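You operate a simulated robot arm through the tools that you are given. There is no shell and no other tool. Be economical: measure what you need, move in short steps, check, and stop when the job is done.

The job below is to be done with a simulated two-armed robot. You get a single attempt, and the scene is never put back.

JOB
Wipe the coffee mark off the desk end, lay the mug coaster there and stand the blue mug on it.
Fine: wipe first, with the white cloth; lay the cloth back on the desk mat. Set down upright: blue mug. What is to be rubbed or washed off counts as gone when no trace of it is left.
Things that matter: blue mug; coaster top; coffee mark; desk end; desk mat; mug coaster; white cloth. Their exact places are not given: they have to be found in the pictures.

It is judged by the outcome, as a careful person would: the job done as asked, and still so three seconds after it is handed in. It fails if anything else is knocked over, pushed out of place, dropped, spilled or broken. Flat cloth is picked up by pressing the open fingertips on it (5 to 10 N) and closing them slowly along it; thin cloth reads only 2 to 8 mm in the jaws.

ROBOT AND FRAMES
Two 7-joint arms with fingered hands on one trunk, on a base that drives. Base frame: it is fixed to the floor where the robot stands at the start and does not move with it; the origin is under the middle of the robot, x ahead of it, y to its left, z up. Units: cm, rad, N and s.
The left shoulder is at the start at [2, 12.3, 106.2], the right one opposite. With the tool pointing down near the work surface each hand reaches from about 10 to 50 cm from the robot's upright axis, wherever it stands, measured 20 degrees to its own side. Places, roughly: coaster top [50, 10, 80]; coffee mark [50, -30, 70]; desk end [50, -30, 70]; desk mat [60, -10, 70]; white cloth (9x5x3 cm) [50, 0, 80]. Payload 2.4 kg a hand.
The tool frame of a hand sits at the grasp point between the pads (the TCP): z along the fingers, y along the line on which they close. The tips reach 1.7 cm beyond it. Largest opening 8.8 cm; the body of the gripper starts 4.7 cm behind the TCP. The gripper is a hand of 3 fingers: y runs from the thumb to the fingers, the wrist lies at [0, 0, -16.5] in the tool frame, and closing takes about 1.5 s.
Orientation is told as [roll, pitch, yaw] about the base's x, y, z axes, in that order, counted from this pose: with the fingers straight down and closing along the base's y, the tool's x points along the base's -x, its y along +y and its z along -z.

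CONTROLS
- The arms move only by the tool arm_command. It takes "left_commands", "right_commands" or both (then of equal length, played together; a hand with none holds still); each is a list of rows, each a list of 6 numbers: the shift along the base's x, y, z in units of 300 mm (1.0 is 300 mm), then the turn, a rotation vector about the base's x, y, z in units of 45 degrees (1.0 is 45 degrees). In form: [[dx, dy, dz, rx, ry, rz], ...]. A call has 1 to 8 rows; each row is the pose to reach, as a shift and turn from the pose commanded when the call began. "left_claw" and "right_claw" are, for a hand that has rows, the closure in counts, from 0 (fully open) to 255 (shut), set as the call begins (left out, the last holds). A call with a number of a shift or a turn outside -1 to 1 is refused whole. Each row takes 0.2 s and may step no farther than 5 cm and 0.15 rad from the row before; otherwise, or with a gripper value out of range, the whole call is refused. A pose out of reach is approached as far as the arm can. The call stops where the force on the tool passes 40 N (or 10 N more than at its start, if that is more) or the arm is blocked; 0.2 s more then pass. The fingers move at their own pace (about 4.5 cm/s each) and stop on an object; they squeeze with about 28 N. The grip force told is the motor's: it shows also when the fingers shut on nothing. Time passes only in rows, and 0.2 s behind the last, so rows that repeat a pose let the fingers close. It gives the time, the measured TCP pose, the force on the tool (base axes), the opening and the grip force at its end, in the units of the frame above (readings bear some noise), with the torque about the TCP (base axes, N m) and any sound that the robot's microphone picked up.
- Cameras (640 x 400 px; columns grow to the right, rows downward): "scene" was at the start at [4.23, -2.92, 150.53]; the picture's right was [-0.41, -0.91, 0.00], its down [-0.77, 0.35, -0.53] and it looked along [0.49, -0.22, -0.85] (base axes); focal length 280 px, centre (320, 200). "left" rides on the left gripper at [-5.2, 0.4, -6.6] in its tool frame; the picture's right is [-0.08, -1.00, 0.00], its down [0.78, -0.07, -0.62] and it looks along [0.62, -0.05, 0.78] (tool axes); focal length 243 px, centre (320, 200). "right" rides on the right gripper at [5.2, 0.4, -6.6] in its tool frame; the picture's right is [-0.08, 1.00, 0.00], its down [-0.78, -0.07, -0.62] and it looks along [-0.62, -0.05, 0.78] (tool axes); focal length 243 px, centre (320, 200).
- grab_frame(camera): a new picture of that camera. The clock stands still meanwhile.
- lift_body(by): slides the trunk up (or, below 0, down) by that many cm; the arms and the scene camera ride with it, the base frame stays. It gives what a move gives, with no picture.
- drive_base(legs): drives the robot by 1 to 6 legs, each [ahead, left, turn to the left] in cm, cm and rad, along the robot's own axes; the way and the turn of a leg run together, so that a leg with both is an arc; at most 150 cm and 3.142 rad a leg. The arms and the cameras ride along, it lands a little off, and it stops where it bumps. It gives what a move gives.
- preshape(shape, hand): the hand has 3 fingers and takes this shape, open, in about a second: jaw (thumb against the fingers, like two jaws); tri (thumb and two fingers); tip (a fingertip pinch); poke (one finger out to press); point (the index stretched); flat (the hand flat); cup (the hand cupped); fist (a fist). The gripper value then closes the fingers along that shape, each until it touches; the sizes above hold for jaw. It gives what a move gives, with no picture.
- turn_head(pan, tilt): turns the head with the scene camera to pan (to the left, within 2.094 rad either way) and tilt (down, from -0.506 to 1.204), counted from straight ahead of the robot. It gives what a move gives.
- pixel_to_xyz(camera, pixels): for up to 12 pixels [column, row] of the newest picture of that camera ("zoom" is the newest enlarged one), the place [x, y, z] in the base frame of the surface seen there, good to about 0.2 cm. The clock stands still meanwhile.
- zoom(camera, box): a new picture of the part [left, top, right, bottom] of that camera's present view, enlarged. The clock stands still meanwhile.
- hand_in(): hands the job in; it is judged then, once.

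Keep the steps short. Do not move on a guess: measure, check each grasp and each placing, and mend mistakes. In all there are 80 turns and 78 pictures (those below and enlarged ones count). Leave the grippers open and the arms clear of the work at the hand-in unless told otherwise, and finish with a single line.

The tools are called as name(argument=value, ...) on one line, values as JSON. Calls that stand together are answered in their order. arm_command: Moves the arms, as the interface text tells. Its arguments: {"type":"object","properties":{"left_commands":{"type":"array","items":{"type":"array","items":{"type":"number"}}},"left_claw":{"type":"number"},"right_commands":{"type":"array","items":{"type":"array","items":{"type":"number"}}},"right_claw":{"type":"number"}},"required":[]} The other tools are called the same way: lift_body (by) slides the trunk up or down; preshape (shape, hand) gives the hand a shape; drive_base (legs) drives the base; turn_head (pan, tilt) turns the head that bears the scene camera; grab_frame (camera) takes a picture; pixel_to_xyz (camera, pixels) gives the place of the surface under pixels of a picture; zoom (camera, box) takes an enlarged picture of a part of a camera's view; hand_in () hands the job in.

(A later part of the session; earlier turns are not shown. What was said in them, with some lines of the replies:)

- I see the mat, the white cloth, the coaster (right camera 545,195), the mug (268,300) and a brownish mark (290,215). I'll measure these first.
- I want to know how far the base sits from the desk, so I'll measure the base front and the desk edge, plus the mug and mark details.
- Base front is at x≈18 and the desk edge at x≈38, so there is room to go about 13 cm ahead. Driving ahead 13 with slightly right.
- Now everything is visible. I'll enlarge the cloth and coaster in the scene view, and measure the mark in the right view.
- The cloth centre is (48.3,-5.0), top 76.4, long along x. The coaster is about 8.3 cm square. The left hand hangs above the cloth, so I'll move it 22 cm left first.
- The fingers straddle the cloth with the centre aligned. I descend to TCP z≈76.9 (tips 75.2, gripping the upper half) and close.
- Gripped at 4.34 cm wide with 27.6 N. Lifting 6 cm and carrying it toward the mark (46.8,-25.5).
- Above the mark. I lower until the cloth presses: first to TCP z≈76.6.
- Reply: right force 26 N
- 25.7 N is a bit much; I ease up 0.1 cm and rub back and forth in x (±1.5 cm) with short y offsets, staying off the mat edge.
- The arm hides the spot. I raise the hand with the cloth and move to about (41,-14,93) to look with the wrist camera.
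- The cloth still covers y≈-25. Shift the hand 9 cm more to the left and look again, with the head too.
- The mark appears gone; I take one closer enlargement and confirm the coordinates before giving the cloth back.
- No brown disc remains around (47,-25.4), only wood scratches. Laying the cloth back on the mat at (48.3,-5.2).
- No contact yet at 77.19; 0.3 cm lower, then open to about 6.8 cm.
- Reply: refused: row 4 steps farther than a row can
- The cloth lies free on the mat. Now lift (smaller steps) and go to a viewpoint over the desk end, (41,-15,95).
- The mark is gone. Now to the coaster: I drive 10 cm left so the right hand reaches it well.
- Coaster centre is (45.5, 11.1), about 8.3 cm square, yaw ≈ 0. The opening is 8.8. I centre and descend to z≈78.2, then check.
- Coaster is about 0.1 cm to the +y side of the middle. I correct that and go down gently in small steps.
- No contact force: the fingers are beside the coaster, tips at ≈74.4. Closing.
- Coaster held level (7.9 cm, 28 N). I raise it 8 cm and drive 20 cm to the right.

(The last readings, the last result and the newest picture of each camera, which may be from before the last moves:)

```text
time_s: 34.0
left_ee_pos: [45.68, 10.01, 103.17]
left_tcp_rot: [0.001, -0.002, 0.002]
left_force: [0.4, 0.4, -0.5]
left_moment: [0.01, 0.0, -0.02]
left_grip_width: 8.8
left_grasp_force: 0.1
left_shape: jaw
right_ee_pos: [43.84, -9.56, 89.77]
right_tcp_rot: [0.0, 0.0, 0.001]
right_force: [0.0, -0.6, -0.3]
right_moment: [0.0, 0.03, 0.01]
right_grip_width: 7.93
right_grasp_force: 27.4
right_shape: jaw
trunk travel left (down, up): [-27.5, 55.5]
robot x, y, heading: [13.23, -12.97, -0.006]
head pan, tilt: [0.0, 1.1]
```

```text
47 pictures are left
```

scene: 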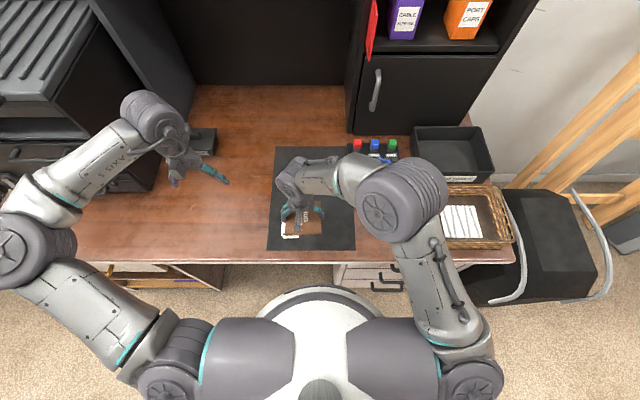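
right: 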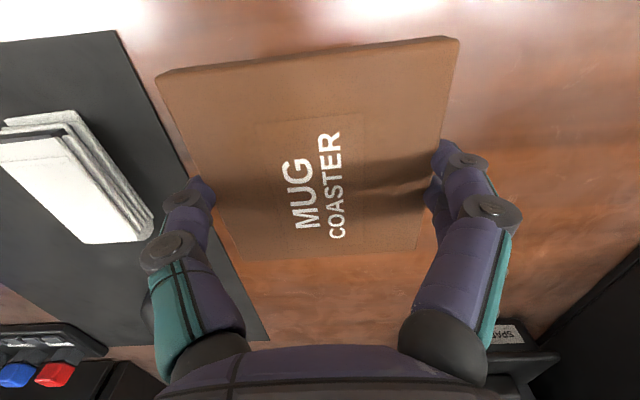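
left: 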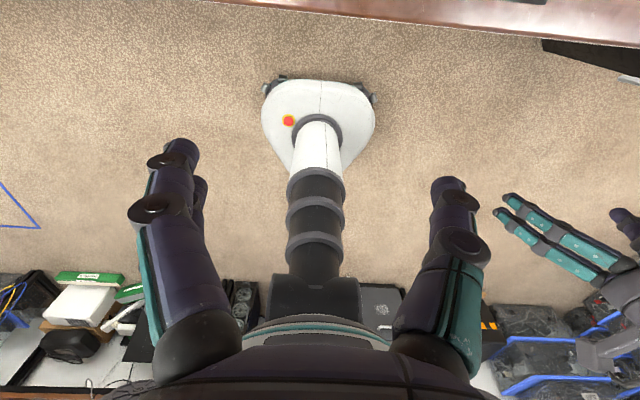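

Nothing bumped. I carry the coaster over the desk end, to (46,-28.5,84).

arm_command(right_commands=[[0.02, -0.14, 0, 0, 0, 0], [0.04, -0.28, 0, 0, 0, 0], [0.06, -0.42, 0, 0, 0, 0], [0.072, -0.56, 0, 0, 0, 0], [0.072, -0.63, -0.08, 0, 0, 0], [0.072, -0.63, -0.2, 0, 0, 0], [0.072, -0.63, -0.2, 0, 0, 0]])

grab_frame(camera="right")

grab_frame(camera="scene")

```text
time_s: 35.5
left_ee_pos: [45.62, 10.11, 103.21]
left_tcp_rot: [0.0, -0.002, 0.0]
left_force: [0.5, -1.2, -0.7]
left_moment: [0.03, 0.01, 0.01]
left_grip_width: 8.79
left_grasp_force: 0.0
left_shape: jaw
right_ee_pos: [46.08, -28.35, 83.74]
right_tcp_rot: [-0.001, -0.001, -0.001]
right_force: [0.6, -0.3, -0.7]
right_moment: [0.01, -0.01, -0.01]
right_grip_width: 7.92
right_grasp_force: 27.9
right_shape: jaw
trunk travel left (down, up): [-27.5, 55.5]
robot x, y, heading: [13.04, -13.53, 0.003]
head pan, tilt: [0.0, 1.1]
```

```text
46 pictures are left
```

right: 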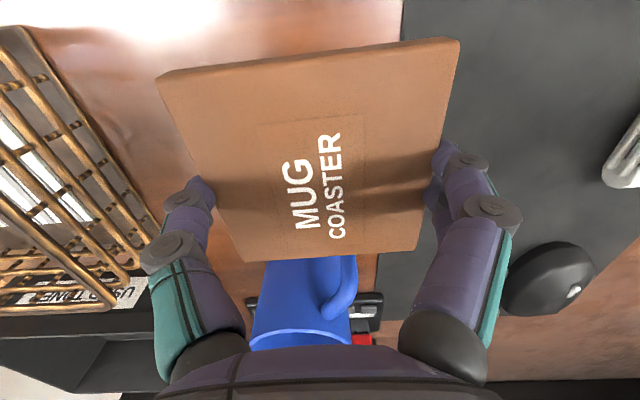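

```text
45 pictures are left
```

scene: 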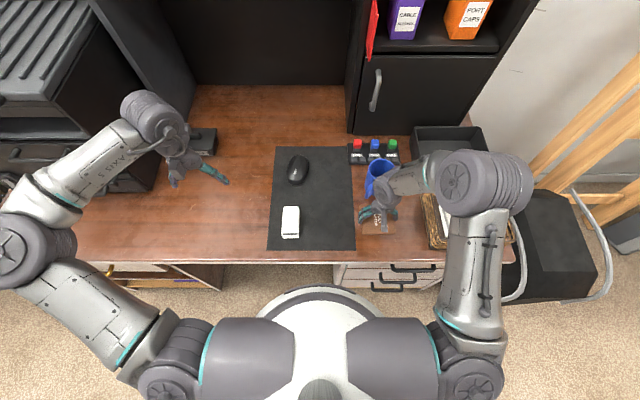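

Measuring clearances: basket edge, mug front, mat edge.

pixel_to_xyz(camera="right", pixels=[[32, 40], [90, 130], [125, 225], [30, 30], [402, 20], [335, 305], [300, 270], [265, 330], [350, 275], [300, 335], [245, 280]])

pixel_to_xyz(camera="scene", pixels=[[381, 165], [370, 175], [392, 168], [372, 185], [366, 195], [425, 200], [430, 245]])

zoom(camera="scene", box=[330, 130, 470, 270])

```text
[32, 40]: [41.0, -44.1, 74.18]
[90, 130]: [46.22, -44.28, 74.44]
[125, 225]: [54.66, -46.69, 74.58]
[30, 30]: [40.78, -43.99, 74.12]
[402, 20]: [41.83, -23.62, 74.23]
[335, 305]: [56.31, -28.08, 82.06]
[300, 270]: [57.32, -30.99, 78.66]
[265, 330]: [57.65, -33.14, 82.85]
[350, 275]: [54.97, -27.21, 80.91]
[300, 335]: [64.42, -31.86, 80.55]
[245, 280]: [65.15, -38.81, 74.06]
```

```text
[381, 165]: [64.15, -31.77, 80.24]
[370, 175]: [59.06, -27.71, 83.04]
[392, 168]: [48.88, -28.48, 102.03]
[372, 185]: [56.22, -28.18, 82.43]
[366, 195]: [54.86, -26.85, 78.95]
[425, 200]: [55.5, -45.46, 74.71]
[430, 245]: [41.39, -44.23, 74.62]
```

```text
2.86 times, centred on (400, 200) of scene
```

zoom: 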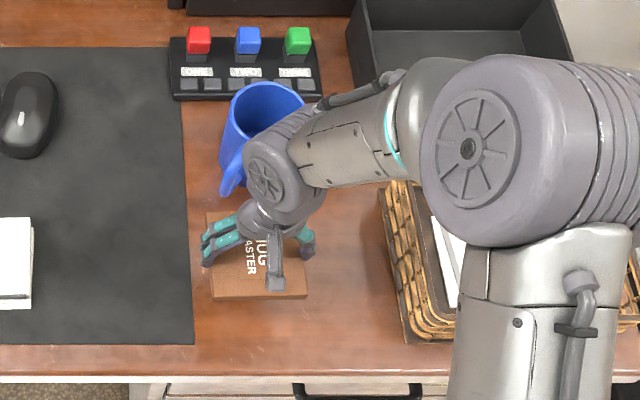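

Plenty of room (basket edge y≈-44, mat edge -23.5). Final spot (46,-29.3). Lowering to z≈76.2.

arm_command(right_commands=[[0, -0.03, -0.05, 0, 0, 0], [0, -0.03, -0.13, 0, 0, 0], [0, -0.03, -0.2, 0, 0, 0], [0, -0.03, -0.235, 0, 0, 0], [0, -0.03, -0.25, 0, 0, 0], [0, -0.03, -0.254, 0, 0, 0], [0, -0.03, -0.254, 0, 0, 0]])

```text
time_s: 37.1
left_ee_pos: [45.69, 10.13, 103.17]
left_tcp_rot: [0.0, -0.001, 0.0]
left_force: [0.4, -0.1, -0.2]
left_moment: [0.07, -0.02, 0.04]
left_grip_width: 8.8
left_grasp_force: 0.0
left_shape: jaw
right_ee_pos: [45.98, -29.28, 76.31]
right_tcp_rot: [0.002, 0.0, 0.0]
right_force: [1.1, 0.1, -0.3]
right_moment: [-0.03, 0.04, 0.01]
right_grip_width: 7.91
right_grasp_force: 27.9
right_shape: jaw
trunk travel left (down, up): [-27.5, 55.5]
robot x, y, heading: [12.82, -13.51, -0.0]
head pan, tilt: [0.0, 1.1]
```

No contact yet; a bit lower until touch, then open.

arm_command(right_commands=[[0, 0, -0.004, 0, 0, 0], [0, 0, -0.008, 0, 0, 0], [0, 0, -0.008, 0, 0, 0]])

```text
time_s: 38.0
left_ee_pos: [45.73, 10.14, 103.07]
left_tcp_rot: [0.0, -0.001, 0.001]
left_force: [-0.1, 0.0, -0.2]
left_moment: [0.0, 0.01, -0.03]
left_grip_width: 8.81
left_grasp_force: 0.0
left_shape: jaw
right_ee_pos: [45.97, -29.16, 76.03]
right_tcp_rot: [0.0, 0.002, -0.001]
right_force: [0.2, 0.5, 1.4]
right_moment: [0.07, 0.01, 0.01]
right_grip_width: 7.92
right_grasp_force: 28.1
right_shape: jaw
trunk travel left (down, up): [-27.5, 55.5]
robot x, y, heading: [12.99, -13.41, -0.001]
head pan, tilt: [0.0, 1.1]
```

Just touching. Opening fully and rising.

arm_command(right_commands=[[0, 0, 0, 0, 0, 0], [0, 0, 0, 0, 0, 0], [0, 0, 0, 0, 0, 0], [0, 0, 0, 0, 0, 0]], right_claw=0)

arm_command(right_commands=[[0, 0, 0.05, 0, 0, 0], [0, 0, 0.15, 0, 0, 0], [0, 0, 0.3, 0, 0, 0], [-0.05, 0, 0.45, 0, 0, 0], [-0.05, 0, 0.6, 0, 0, 0], [-0.05, 0, 0.6, 0, 0, 0]])

grab_frame(camera="right")

zoom(camera="right", box=[200, 40, 440, 300])

```text
time_s: 39.0
left_ee_pos: [45.85, 10.17, 103.33]
left_tcp_rot: [0.001, -0.001, 0.003]
left_force: [0.1, 0.0, -0.1]
left_moment: [-0.03, -0.02, 0.01]
left_grip_width: 8.8
left_grasp_force: 0.1
left_shape: jaw
right_ee_pos: [45.94, -29.28, 76.04]
right_tcp_rot: [0.0, 0.0, -0.001]
right_force: [0.1, 0.6, 0.6]
right_moment: [0.03, 0.02, 0.04]
right_grip_width: 8.81
right_grasp_force: 0.2
right_shape: jaw
trunk travel left (down, up): [-27.5, 55.5]
robot x, y, heading: [13.01, -13.79, -0.001]
head pan, tilt: [0.0, 1.1]
```

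```text
time_s: 40.4
left_ee_pos: [45.68, 10.08, 103.22]
left_tcp_rot: [0.0, -0.002, 0.003]
left_force: [0.3, 0.4, -0.3]
left_moment: [0.0, 0.0, -0.02]
left_grip_width: 8.76
left_grasp_force: 0.0
left_shape: jaw
right_ee_pos: [44.79, -29.21, 94.07]
right_tcp_rot: [-0.001, 0.002, 0.0]
right_force: [0.0, -0.4, -0.4]
right_moment: [0.03, 0.01, -0.01]
right_grip_width: 8.8
right_grasp_force: 0.0
right_shape: jaw
trunk travel left (down, up): [-27.5, 55.5]
robot x, y, heading: [13.1, -13.35, -0.001]
head pan, tilt: [0.0, 1.1]
```

```text
43 pictures are left
```

right: 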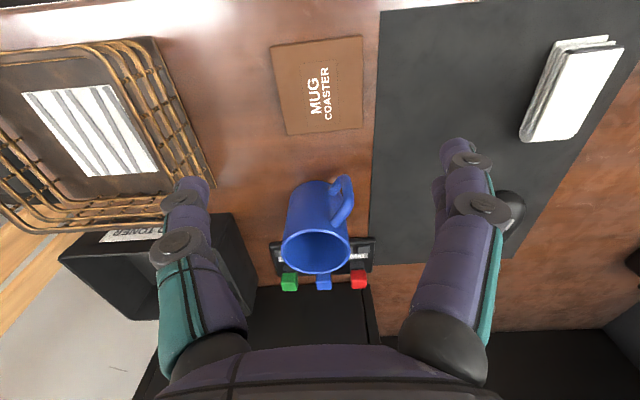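

```text
1.54 times, centred on (320, 170) of right
```

zoom: 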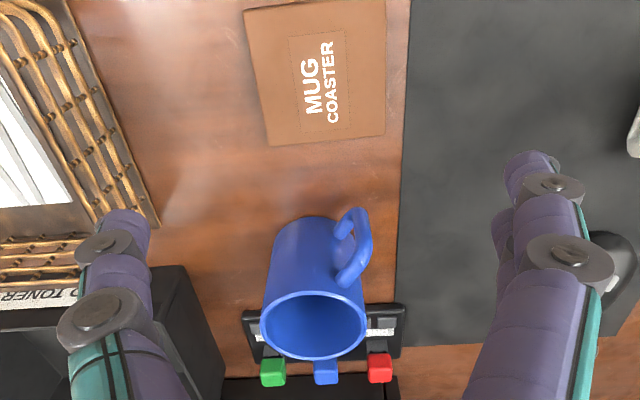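

The coaster lies flat at the desk end. Now I measure the mug: rim, base, handle, and neighbours, and the drawer handles before driving nearer.

pixel_to_xyz(camera="zoom", pixels=[[262, 325], [366, 320], [312, 293], [313, 358], [352, 283], [364, 215], [345, 232], [277, 240], [245, 315], [400, 310], [270, 372], [327, 375]])

grab_frame(camera="scene")

pixel_to_xyz(camera="scene", pixels=[[385, 289], [400, 280], [345, 285], [320, 288], [285, 298], [360, 262], [280, 262]])

zoom(camera="scene", box=[330, 120, 470, 270])

```text
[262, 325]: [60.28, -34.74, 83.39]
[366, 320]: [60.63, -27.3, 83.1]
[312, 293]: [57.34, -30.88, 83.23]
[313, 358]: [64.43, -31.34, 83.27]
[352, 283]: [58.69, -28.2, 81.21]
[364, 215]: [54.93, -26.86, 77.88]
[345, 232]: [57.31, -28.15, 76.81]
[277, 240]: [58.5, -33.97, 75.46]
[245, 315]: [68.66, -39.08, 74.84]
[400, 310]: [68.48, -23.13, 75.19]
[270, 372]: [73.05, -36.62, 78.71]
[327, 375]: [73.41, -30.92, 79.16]
```

```text
41 pictures are left
```

scene: 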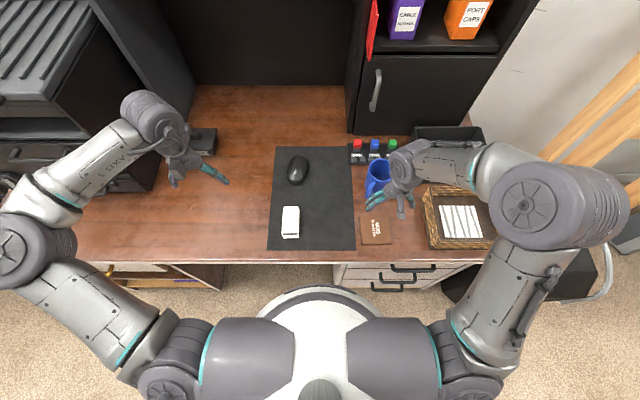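

```text
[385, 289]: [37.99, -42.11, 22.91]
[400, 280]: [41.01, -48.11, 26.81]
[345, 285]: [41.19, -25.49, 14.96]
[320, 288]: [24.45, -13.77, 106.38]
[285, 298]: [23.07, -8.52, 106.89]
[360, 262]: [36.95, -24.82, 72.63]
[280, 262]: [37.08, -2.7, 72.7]
```

```text
2.67 times, centred on (400, 195) of scene
```

zoom: 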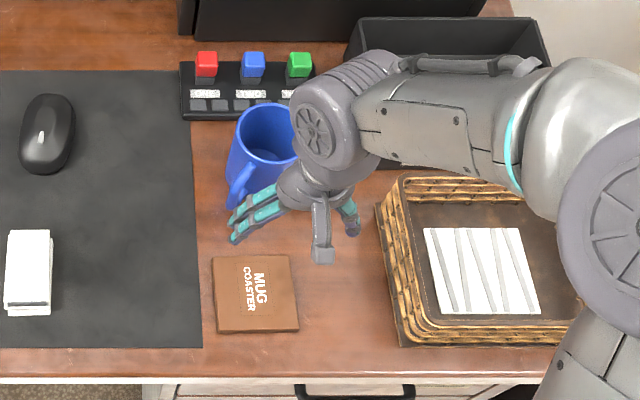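

Mug: centre (60.7,-31.05), radius 3.7, top 83.3, handle pointing (-0.81,0.59). I'll grip across the handle direction, yaw -0.63. First drive 2.5 ahead and 3 right for reach.

drive_base(legs=[[2.5, -3, 0]])

```text
time_s: 41.2
left_ee_pos: [48.24, 7.05, 103.26]
left_tcp_rot: [0.001, 0.0, 0.003]
left_force: [0.3, -0.4, -0.1]
left_moment: [0.03, 0.03, -0.02]
left_grip_width: 8.8
left_grasp_force: 0.0
left_shape: jaw
right_ee_pos: [47.31, -32.41, 94.03]
right_tcp_rot: [-0.001, 0.003, 0.0]
right_force: [-0.6, 0.4, 0.1]
right_moment: [0.01, -0.01, 0.0]
right_grip_width: 8.79
right_grasp_force: 0.0
right_shape: jaw
trunk travel left (down, up): [-27.5, 55.5]
robot x, y, heading: [15.38, -16.68, -0.001]
head pan, tilt: [0.0, 1.1]
```

Turn -0.63 rad and move above the mug at z 94.

arm_command(right_commands=[[0.09, 0.01, 0, 0, 0, -0.16], [0.18, 0.02, 0, 0, 0, -0.32], [0.27, 0.03, 0, 0, 0, -0.48], [0.36, 0.04, 0, 0, 0, -0.64], [0.446, 0.045, 0, 0, 0, -0.797], [0.446, 0.045, 0, 0, 0, -0.797], [0.446, 0.045, 0, 0, 0, -0.797]])

grab_frame(camera="right")

```text
time_s: 42.8
left_ee_pos: [48.19, 7.11, 103.15]
left_tcp_rot: [0.0, -0.002, 0.002]
left_force: [-0.7, 0.2, -0.7]
left_moment: [0.01, -0.03, 0.0]
left_grip_width: 8.77
left_grasp_force: 0.0
left_shape: jaw
right_ee_pos: [60.68, -30.78, 94.04]
right_tcp_rot: [0.0, 0.001, -0.626]
right_force: [0.1, -0.2, 0.1]
right_moment: [0.01, 0.0, -0.02]
right_grip_width: 8.81
right_grasp_force: 0.0
right_shape: jaw
trunk travel left (down, up): [-27.5, 55.5]
robot x, y, heading: [15.48, -16.49, -0.0]
head pan, tilt: [0.0, 1.1]
```

```text
39 pictures are left
```

right: 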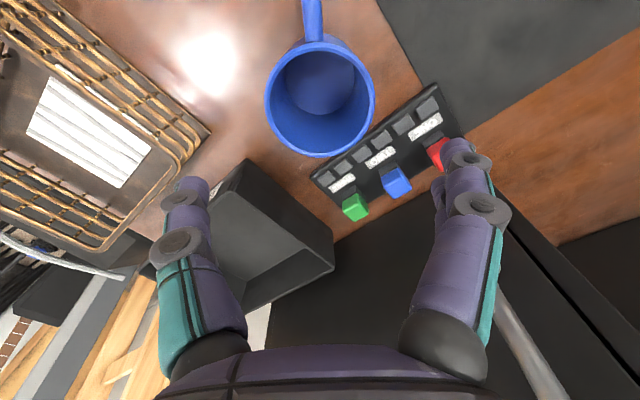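

Well aligned: handle straight up in the picture, rim centred at column 320. Descending to TCP z≈80.2.

arm_command(right_commands=[[0, -0.007, -0.13, 0, 0, 0], [0, -0.007, -0.25, 0, 0, 0], [0, -0.007, -0.33, 0, 0, 0], [0, -0.007, -0.4, 0, 0, 0], [0, -0.007, -0.46, 0, 0, 0], [0, -0.007, -0.46, 0, 0, 0]])

grab_frame(camera="right")

```text
time_s: 44.1
left_ee_pos: [47.98, 6.99, 103.35]
left_tcp_rot: [0.0, -0.004, 0.002]
left_force: [-0.1, 0.3, 0.6]
left_moment: [-0.02, -0.02, 0.01]
left_grip_width: 8.82
left_grasp_force: 0.1
left_shape: jaw
right_ee_pos: [60.79, -31.07, 81.06]
right_tcp_rot: [0.01, -0.012, -0.628]
right_force: [-8.9, 1.8, 25.7]
right_moment: [-0.24, -0.1, -0.16]
right_grip_width: 8.73
right_grasp_force: 0.0
right_shape: jaw
trunk travel left (down, up): [-27.5, 55.5]
robot x, y, heading: [15.57, -16.83, 0.003]
head pan, tilt: [0.0, 1.1]
stopped in row 6 (right hand): the force on the tool passed its limit at 41 N (the readings are from after the stop); the commanded pose is now the measured one
```

```text
38 pictures are left
```

right: 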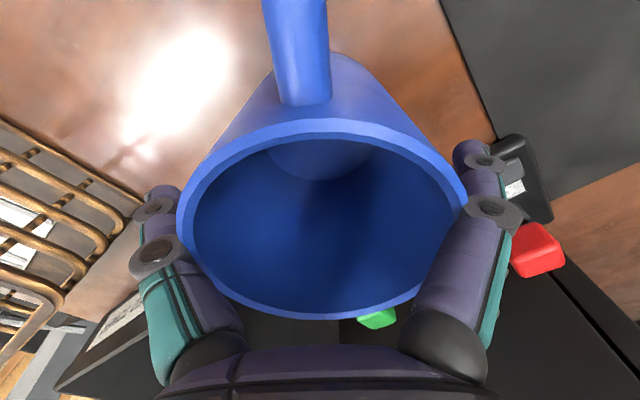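

The inner finger links touched the rim at z 81.06; the mug still stands. I back up 0.6 cm and check the force before closing.

arm_command(right_commands=[[0, 0, 0.02, 0, 0, 0], [0, 0, 0.025, 0, 0, 0], [0, 0, 0.025, 0, 0, 0]])

grab_frame(camera="right")

zoom(camera="scene", box=[330, 120, 470, 270])

```text
time_s: 44.9
left_ee_pos: [48.09, 7.16, 103.17]
left_tcp_rot: [-0.001, -0.002, 0.001]
left_force: [-0.5, -0.2, 0.4]
left_moment: [0.01, 0.0, 0.03]
left_grip_width: 8.78
left_grasp_force: 0.0
left_shape: jaw
right_ee_pos: [60.9, -31.07, 81.52]
right_tcp_rot: [0.006, -0.007, -0.626]
right_force: [-0.8, -0.1, -1.6]
right_moment: [-0.04, 0.03, 0.0]
right_grip_width: 8.78
right_grasp_force: 0.1
right_shape: jaw
trunk travel left (down, up): [-27.5, 55.5]
robot x, y, heading: [15.65, -16.72, 0.001]
head pan, tilt: [0.0, 1.1]
```

```text
37 pictures are left
```

right: 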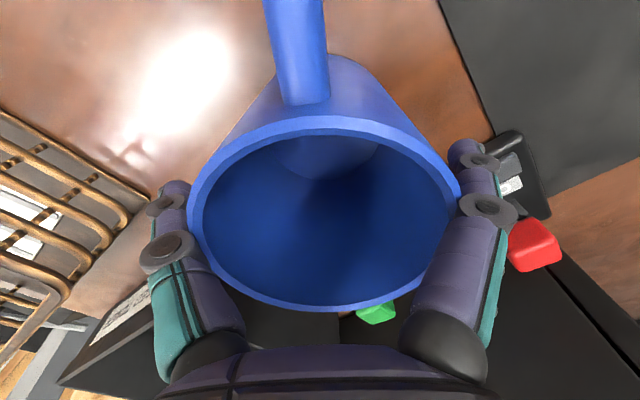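

```text
2.67 times, centred on (400, 195) of scene
```

zoom: 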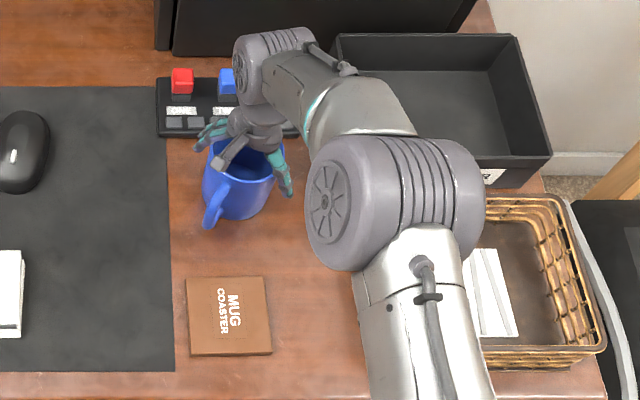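

Free of force, mug upright. Closing.

arm_command(right_commands=[[0, 0, 0, 0, 0, 0], [0, 0, 0, 0, 0, 0], [0, 0, 0, 0, 0, 0], [0, 0, 0, 0, 0, 0], [0, 0, 0, 0, 0, 0], [0, 0, 0, 0, 0, 0]], right_claw=255)

arm_command(right_commands=[[0, 0, 0.02, 0, 0, 0], [0, 0, 0.05, 0, 0, 0], [0, 0, 0.08, 0, 0, 0], [0, 0, 0.08, 0, 0, 0]])

grab_frame(camera="right")

zoom(camera="scene", box=[330, 120, 470, 270])

```text
time_s: 46.3
left_ee_pos: [48.25, 7.03, 103.24]
left_tcp_rot: [0.0, -0.001, 0.001]
left_force: [-1.3, -0.5, 0.0]
left_moment: [-0.02, -0.01, -0.02]
left_grip_width: 8.79
left_grasp_force: 0.0
left_shape: jaw
right_ee_pos: [60.76, -31.12, 81.37]
right_tcp_rot: [0.007, -0.007, -0.626]
right_force: [0.7, -0.3, 0.0]
right_moment: [-0.03, 0.02, -0.01]
right_grip_width: 6.99
right_grasp_force: 27.9
right_shape: jaw
trunk travel left (down, up): [-27.5, 55.5]
robot x, y, heading: [15.72, -16.71, 0.001]
head pan, tilt: [0.0, 1.1]
```

```text
time_s: 47.3
left_ee_pos: [48.23, 7.15, 103.13]
left_tcp_rot: [-0.001, -0.002, 0.002]
left_force: [0.4, -0.1, 0.9]
left_moment: [-0.04, -0.02, 0.04]
left_grip_width: 8.81
left_grasp_force: 0.0
left_shape: jaw
right_ee_pos: [60.91, -31.15, 83.93]
right_tcp_rot: [0.008, -0.007, -0.626]
right_force: [0.8, -1.2, -2.8]
right_moment: [0.0, -0.02, 0.0]
right_grip_width: 7.0
right_grasp_force: 27.7
right_shape: jaw
trunk travel left (down, up): [-27.5, 55.5]
robot x, y, heading: [15.47, -16.6, 0.004]
head pan, tilt: [0.0, 1.1]
```

```text
35 pictures are left
```

right: 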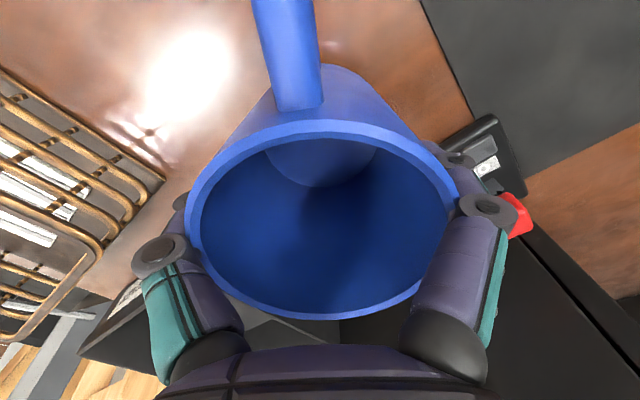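

```text
2.67 times, centred on (400, 195) of scene
```

zoom: 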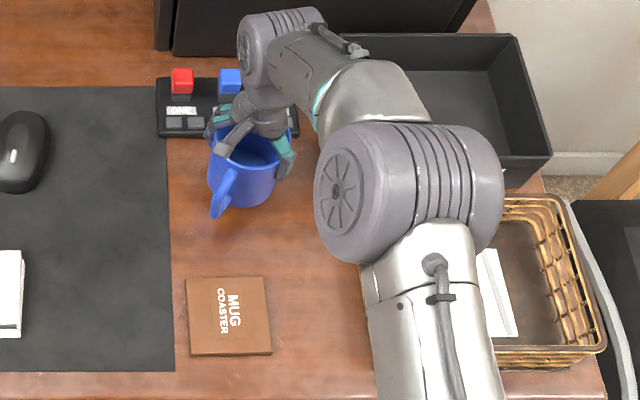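

The mug hangs firmly (7.0 cm, 28 N). I measure the coaster's present corners in this enlargement.

pixel_to_xyz(camera="zoom", pixels=[[190, 281], [263, 279], [268, 348], [193, 352], [229, 315], [300, 350]])

```text
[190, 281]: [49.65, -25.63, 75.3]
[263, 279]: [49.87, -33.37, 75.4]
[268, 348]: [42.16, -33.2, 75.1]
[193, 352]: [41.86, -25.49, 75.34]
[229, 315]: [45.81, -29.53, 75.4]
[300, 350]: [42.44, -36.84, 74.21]
```

Coaster centre (45.9,-29.4), top ≈75.2. Raise a bit more and move there, hovering.

arm_command(right_commands=[[0, 0, 0.07, 0, 0, 0], [-0.12, 0.015, 0.07, 0, 0, 0], [-0.24, 0.03, 0.07, 0, 0, 0], [-0.36, 0.045, 0.07, 0, 0, 0], [-0.45, 0.055, 0.07, 0, 0, 0], [-0.498, 0.057, 0.07, 0, 0, 0], [-0.498, 0.057, 0.03, 0, 0, 0], [-0.498, 0.057, 0.03, 0, 0, 0]])

zoom(camera="scene", box=[330, 150, 470, 280])

grab_frame(camera="right")

```text
time_s: 49.1
left_ee_pos: [48.24, 7.2, 103.21]
left_tcp_rot: [0.001, -0.004, 0.002]
left_force: [0.6, 0.3, -0.1]
left_moment: [0.02, -0.02, -0.02]
left_grip_width: 8.79
left_grasp_force: 0.1
left_shape: jaw
right_ee_pos: [45.86, -29.23, 84.82]
right_tcp_rot: [0.007, -0.007, -0.627]
right_force: [-0.6, -0.6, -3.4]
right_moment: [0.02, 0.02, 0.01]
right_grip_width: 6.97
right_grasp_force: 28.4
right_shape: jaw
trunk travel left (down, up): [-27.5, 55.5]
robot x, y, heading: [15.35, -16.53, 0.001]
head pan, tilt: [0.0, 1.1]
```

```text
3.08 times, centred on (400, 215) of scene
```

zoom: 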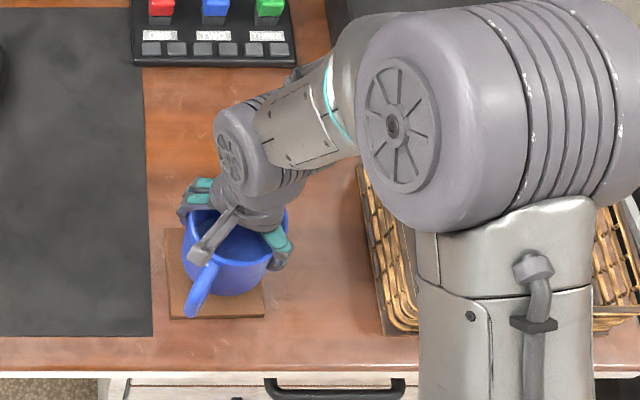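

```text
32 pictures are left
```

right: 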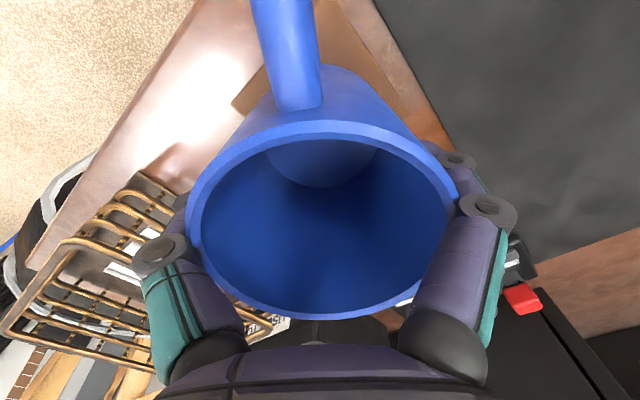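

Hovering about 2.2 cm over the coaster's middle. Lowering to z≈82.7 in small steps.

arm_command(right_commands=[[0, -0.004, -0.03, 0, 0, 0], [0, -0.004, -0.055, 0, 0, 0], [0, -0.004, -0.066, 0, 0, 0], [0, -0.004, -0.07, 0, 0, 0], [0, -0.004, -0.07, 0, 0, 0]])

```text
time_s: 50.3
left_ee_pos: [48.21, 7.11, 103.14]
left_tcp_rot: [0.001, -0.001, 0.001]
left_force: [-0.4, 0.5, 0.1]
left_moment: [-0.02, 0.02, 0.0]
left_grip_width: 8.79
left_grasp_force: 0.0
left_shape: jaw
right_ee_pos: [45.93, -29.53, 82.68]
right_tcp_rot: [0.007, -0.008, -0.627]
right_force: [-0.1, 0.1, -3.0]
right_moment: [-0.01, -0.01, 0.02]
right_grip_width: 6.95
right_grasp_force: 27.6
right_shape: jaw
trunk travel left (down, up): [-27.5, 55.5]
robot x, y, heading: [15.39, -16.32, 0.001]
head pan, tilt: [0.0, 1.1]
```

Still hanging (-3 N). Lower 0.2 cm more.

arm_command(right_commands=[[0, 0, -0.003, 0, 0, 0], [0, 0, -0.006, 0, 0, 0], [0, 0, -0.006, 0, 0, 0]])

```text
time_s: 51.1
left_ee_pos: [48.24, 7.17, 103.19]
left_tcp_rot: [0.0, -0.002, 0.002]
left_force: [0.0, 0.9, 0.6]
left_moment: [0.03, 0.02, -0.02]
left_grip_width: 8.77
left_grasp_force: 0.1
left_shape: jaw
right_ee_pos: [45.87, -29.6, 82.5]
right_tcp_rot: [0.008, -0.007, -0.627]
right_force: [1.7, -0.9, 4.8]
right_moment: [0.04, 0.06, 0.0]
right_grip_width: 6.94
right_grasp_force: 28.0
right_shape: jaw
trunk travel left (down, up): [-27.5, 55.5]
robot x, y, heading: [15.55, -16.56, 0.004]
head pan, tilt: [0.0, 1.1]
```

The mug now rests on the coaster (+4.8 N). Opening, then rising straight up.

arm_command(right_commands=[[0, 0, 0, 0, 0, 0], [0, 0, 0, 0, 0, 0], [0, 0, 0, 0, 0, 0], [0, 0, 0, 0, 0, 0], [0, 0, 0, 0, 0, 0]], right_claw=0)

arm_command(right_commands=[[0, 0, 0.04, 0, 0, 0], [0, 0, 0.1, 0, 0, 0], [0, 0, 0.2, 0, 0, 0], [0, 0, 0.33, 0, 0, 0], [0, 0, 0.46, 0, 0, 0], [0, 0, 0.46, 0, 0, 0]])

grab_frame(camera="right")

zoom(camera="scene", box=[330, 150, 470, 280])

```text
time_s: 52.3
left_ee_pos: [48.25, 7.2, 103.24]
left_tcp_rot: [0.001, -0.002, 0.002]
left_force: [0.0, 0.0, -0.7]
left_moment: [0.01, -0.02, 0.0]
left_grip_width: 8.79
left_grasp_force: 0.1
left_shape: jaw
right_ee_pos: [45.96, -29.49, 82.5]
right_tcp_rot: [0.007, -0.008, -0.626]
right_force: [3.3, -1.6, 9.7]
right_moment: [0.02, 0.04, -0.01]
right_grip_width: 8.75
right_grasp_force: 0.1
right_shape: jaw
trunk travel left (down, up): [-27.5, 55.5]
robot x, y, heading: [15.52, -16.64, 0.003]
head pan, tilt: [0.0, 1.1]
```

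```text
time_s: 53.7
left_ee_pos: [48.18, 7.18, 103.16]
left_tcp_rot: [-0.001, -0.002, 0.002]
left_force: [-0.4, -0.1, -0.2]
left_moment: [0.01, 0.01, 0.0]
left_grip_width: 8.79
left_grasp_force: 0.1
left_shape: jaw
right_ee_pos: [45.61, -29.55, 96.32]
right_tcp_rot: [0.005, -0.007, -0.626]
right_force: [0.9, -1.0, 0.4]
right_moment: [0.01, -0.01, 0.04]
right_grip_width: 8.81
right_grasp_force: 0.1
right_shape: jaw
trunk travel left (down, up): [-27.5, 55.5]
robot x, y, heading: [15.55, -16.42, -0.005]
head pan, tilt: [0.0, 1.1]
```

```text
31 pictures are left
```

right: 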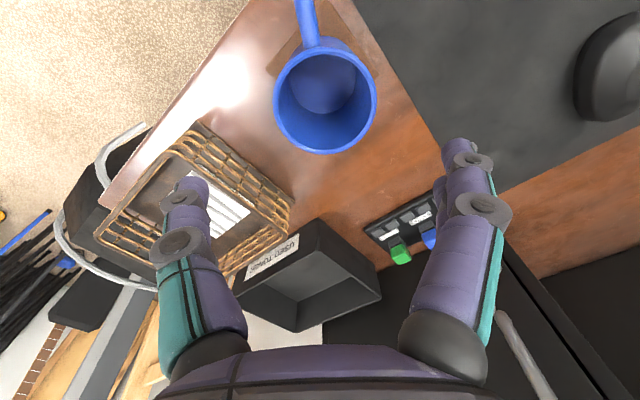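

```text
3.08 times, centred on (400, 215) of scene
```

zoom: 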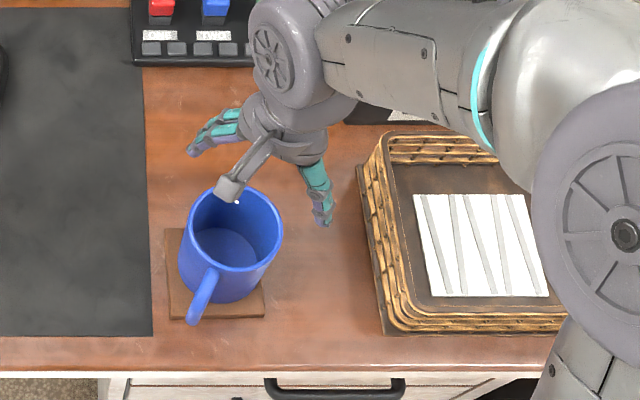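

The mug stands upright on the coaster. I back the robot off 20 cm to clear the desk and check everything, including whether the mark is fully gone.

drive_base(legs=[[-22, 0, 0]])

turn_head(pan=-0.25, tilt=0.9)

grab_frame(camera="scene")

grab_frame(camera="right")

```text
time_s: 55.4
left_ee_pos: [26.33, 7.27, 103.14]
left_tcp_rot: [0.001, -0.002, 0.003]
left_force: [-0.3, -0.4, 0.6]
left_moment: [0.01, 0.02, -0.01]
left_grip_width: 8.79
left_grasp_force: 0.0
left_shape: jaw
right_ee_pos: [23.94, -29.52, 96.4]
right_tcp_rot: [0.007, -0.009, -0.626]
right_force: [0.6, -1.6, 0.7]
right_moment: [-0.02, -0.01, -0.01]
right_grip_width: 8.81
right_grasp_force: 0.1
right_shape: jaw
trunk travel left (down, up): [-27.5, 55.5]
robot x, y, heading: [-6.35, -16.44, -0.001]
head pan, tilt: [0.0, 1.1]
```

```text
time_s: 56.1
left_ee_pos: [26.26, 7.09, 103.2]
left_tcp_rot: [-0.001, -0.002, 0.001]
left_force: [0.3, 0.3, 0.0]
left_moment: [0.0, -0.02, -0.03]
left_grip_width: 8.82
left_grasp_force: 0.0
left_shape: jaw
right_ee_pos: [23.86, -29.54, 96.37]
right_tcp_rot: [0.007, -0.008, -0.625]
right_force: [-0.2, 1.1, 0.2]
right_moment: [-0.01, -0.03, 0.03]
right_grip_width: 8.79
right_grasp_force: 0.0
right_shape: jaw
trunk travel left (down, up): [-27.5, 55.5]
robot x, y, heading: [-6.42, -16.16, 0.0]
head pan, tilt: [-0.25, 0.901]
```

```text
29 pictures are left
```

scene: 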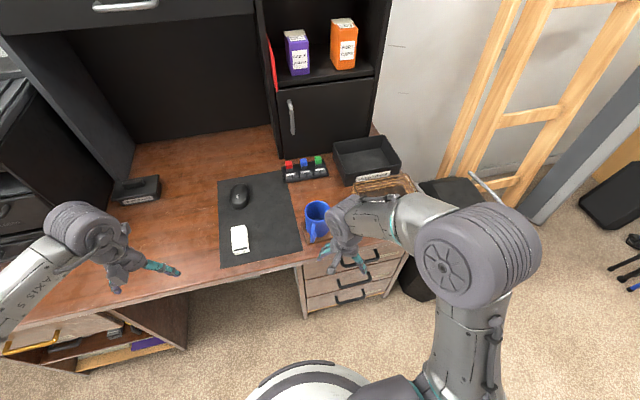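

```text
28 pictures are left
```

right: 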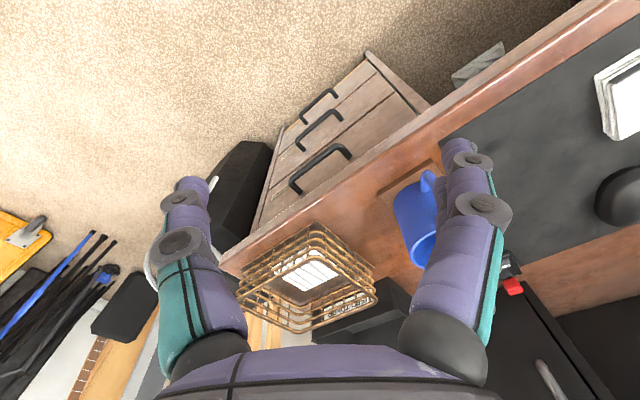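

zoom(camera="scene", box=[215, 170, 375, 280])

zoom(camera="right", box=[360, 80, 540, 260])

```text
3.64 times, centred on (295, 225) of scene
```

zoom: 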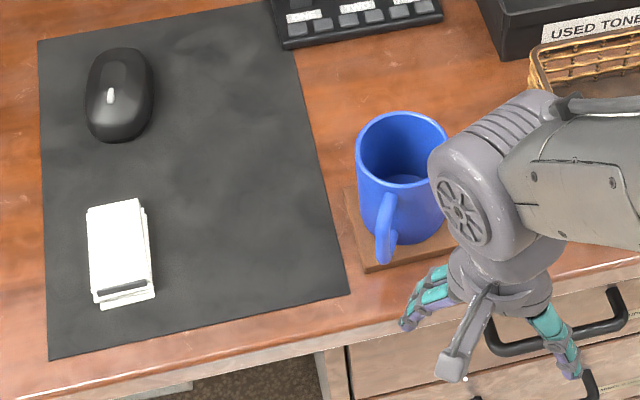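

```text
2.22 times, centred on (450, 170) of right
```

zoom: 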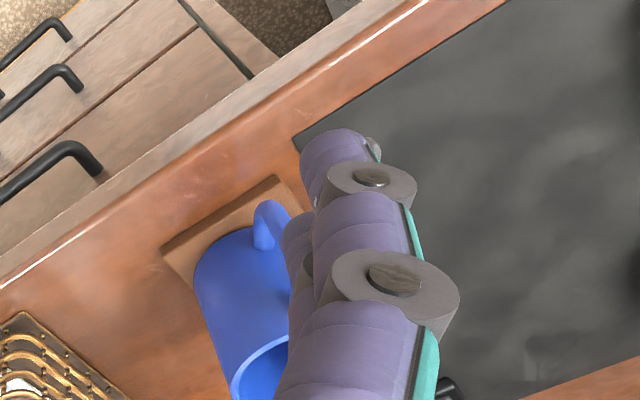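

The mark is gone, the cloth is on the mat, the mug stands on the coaster, the hands are open and clear, and nothing else moved. Handing in.

hand_in()

```text
The job is handed in.
```

The coffee mark is wiped off with no trace visible, the white cloth is back on the desk mat, the coaster lies on the desk end and the blue mug stands upright on it.
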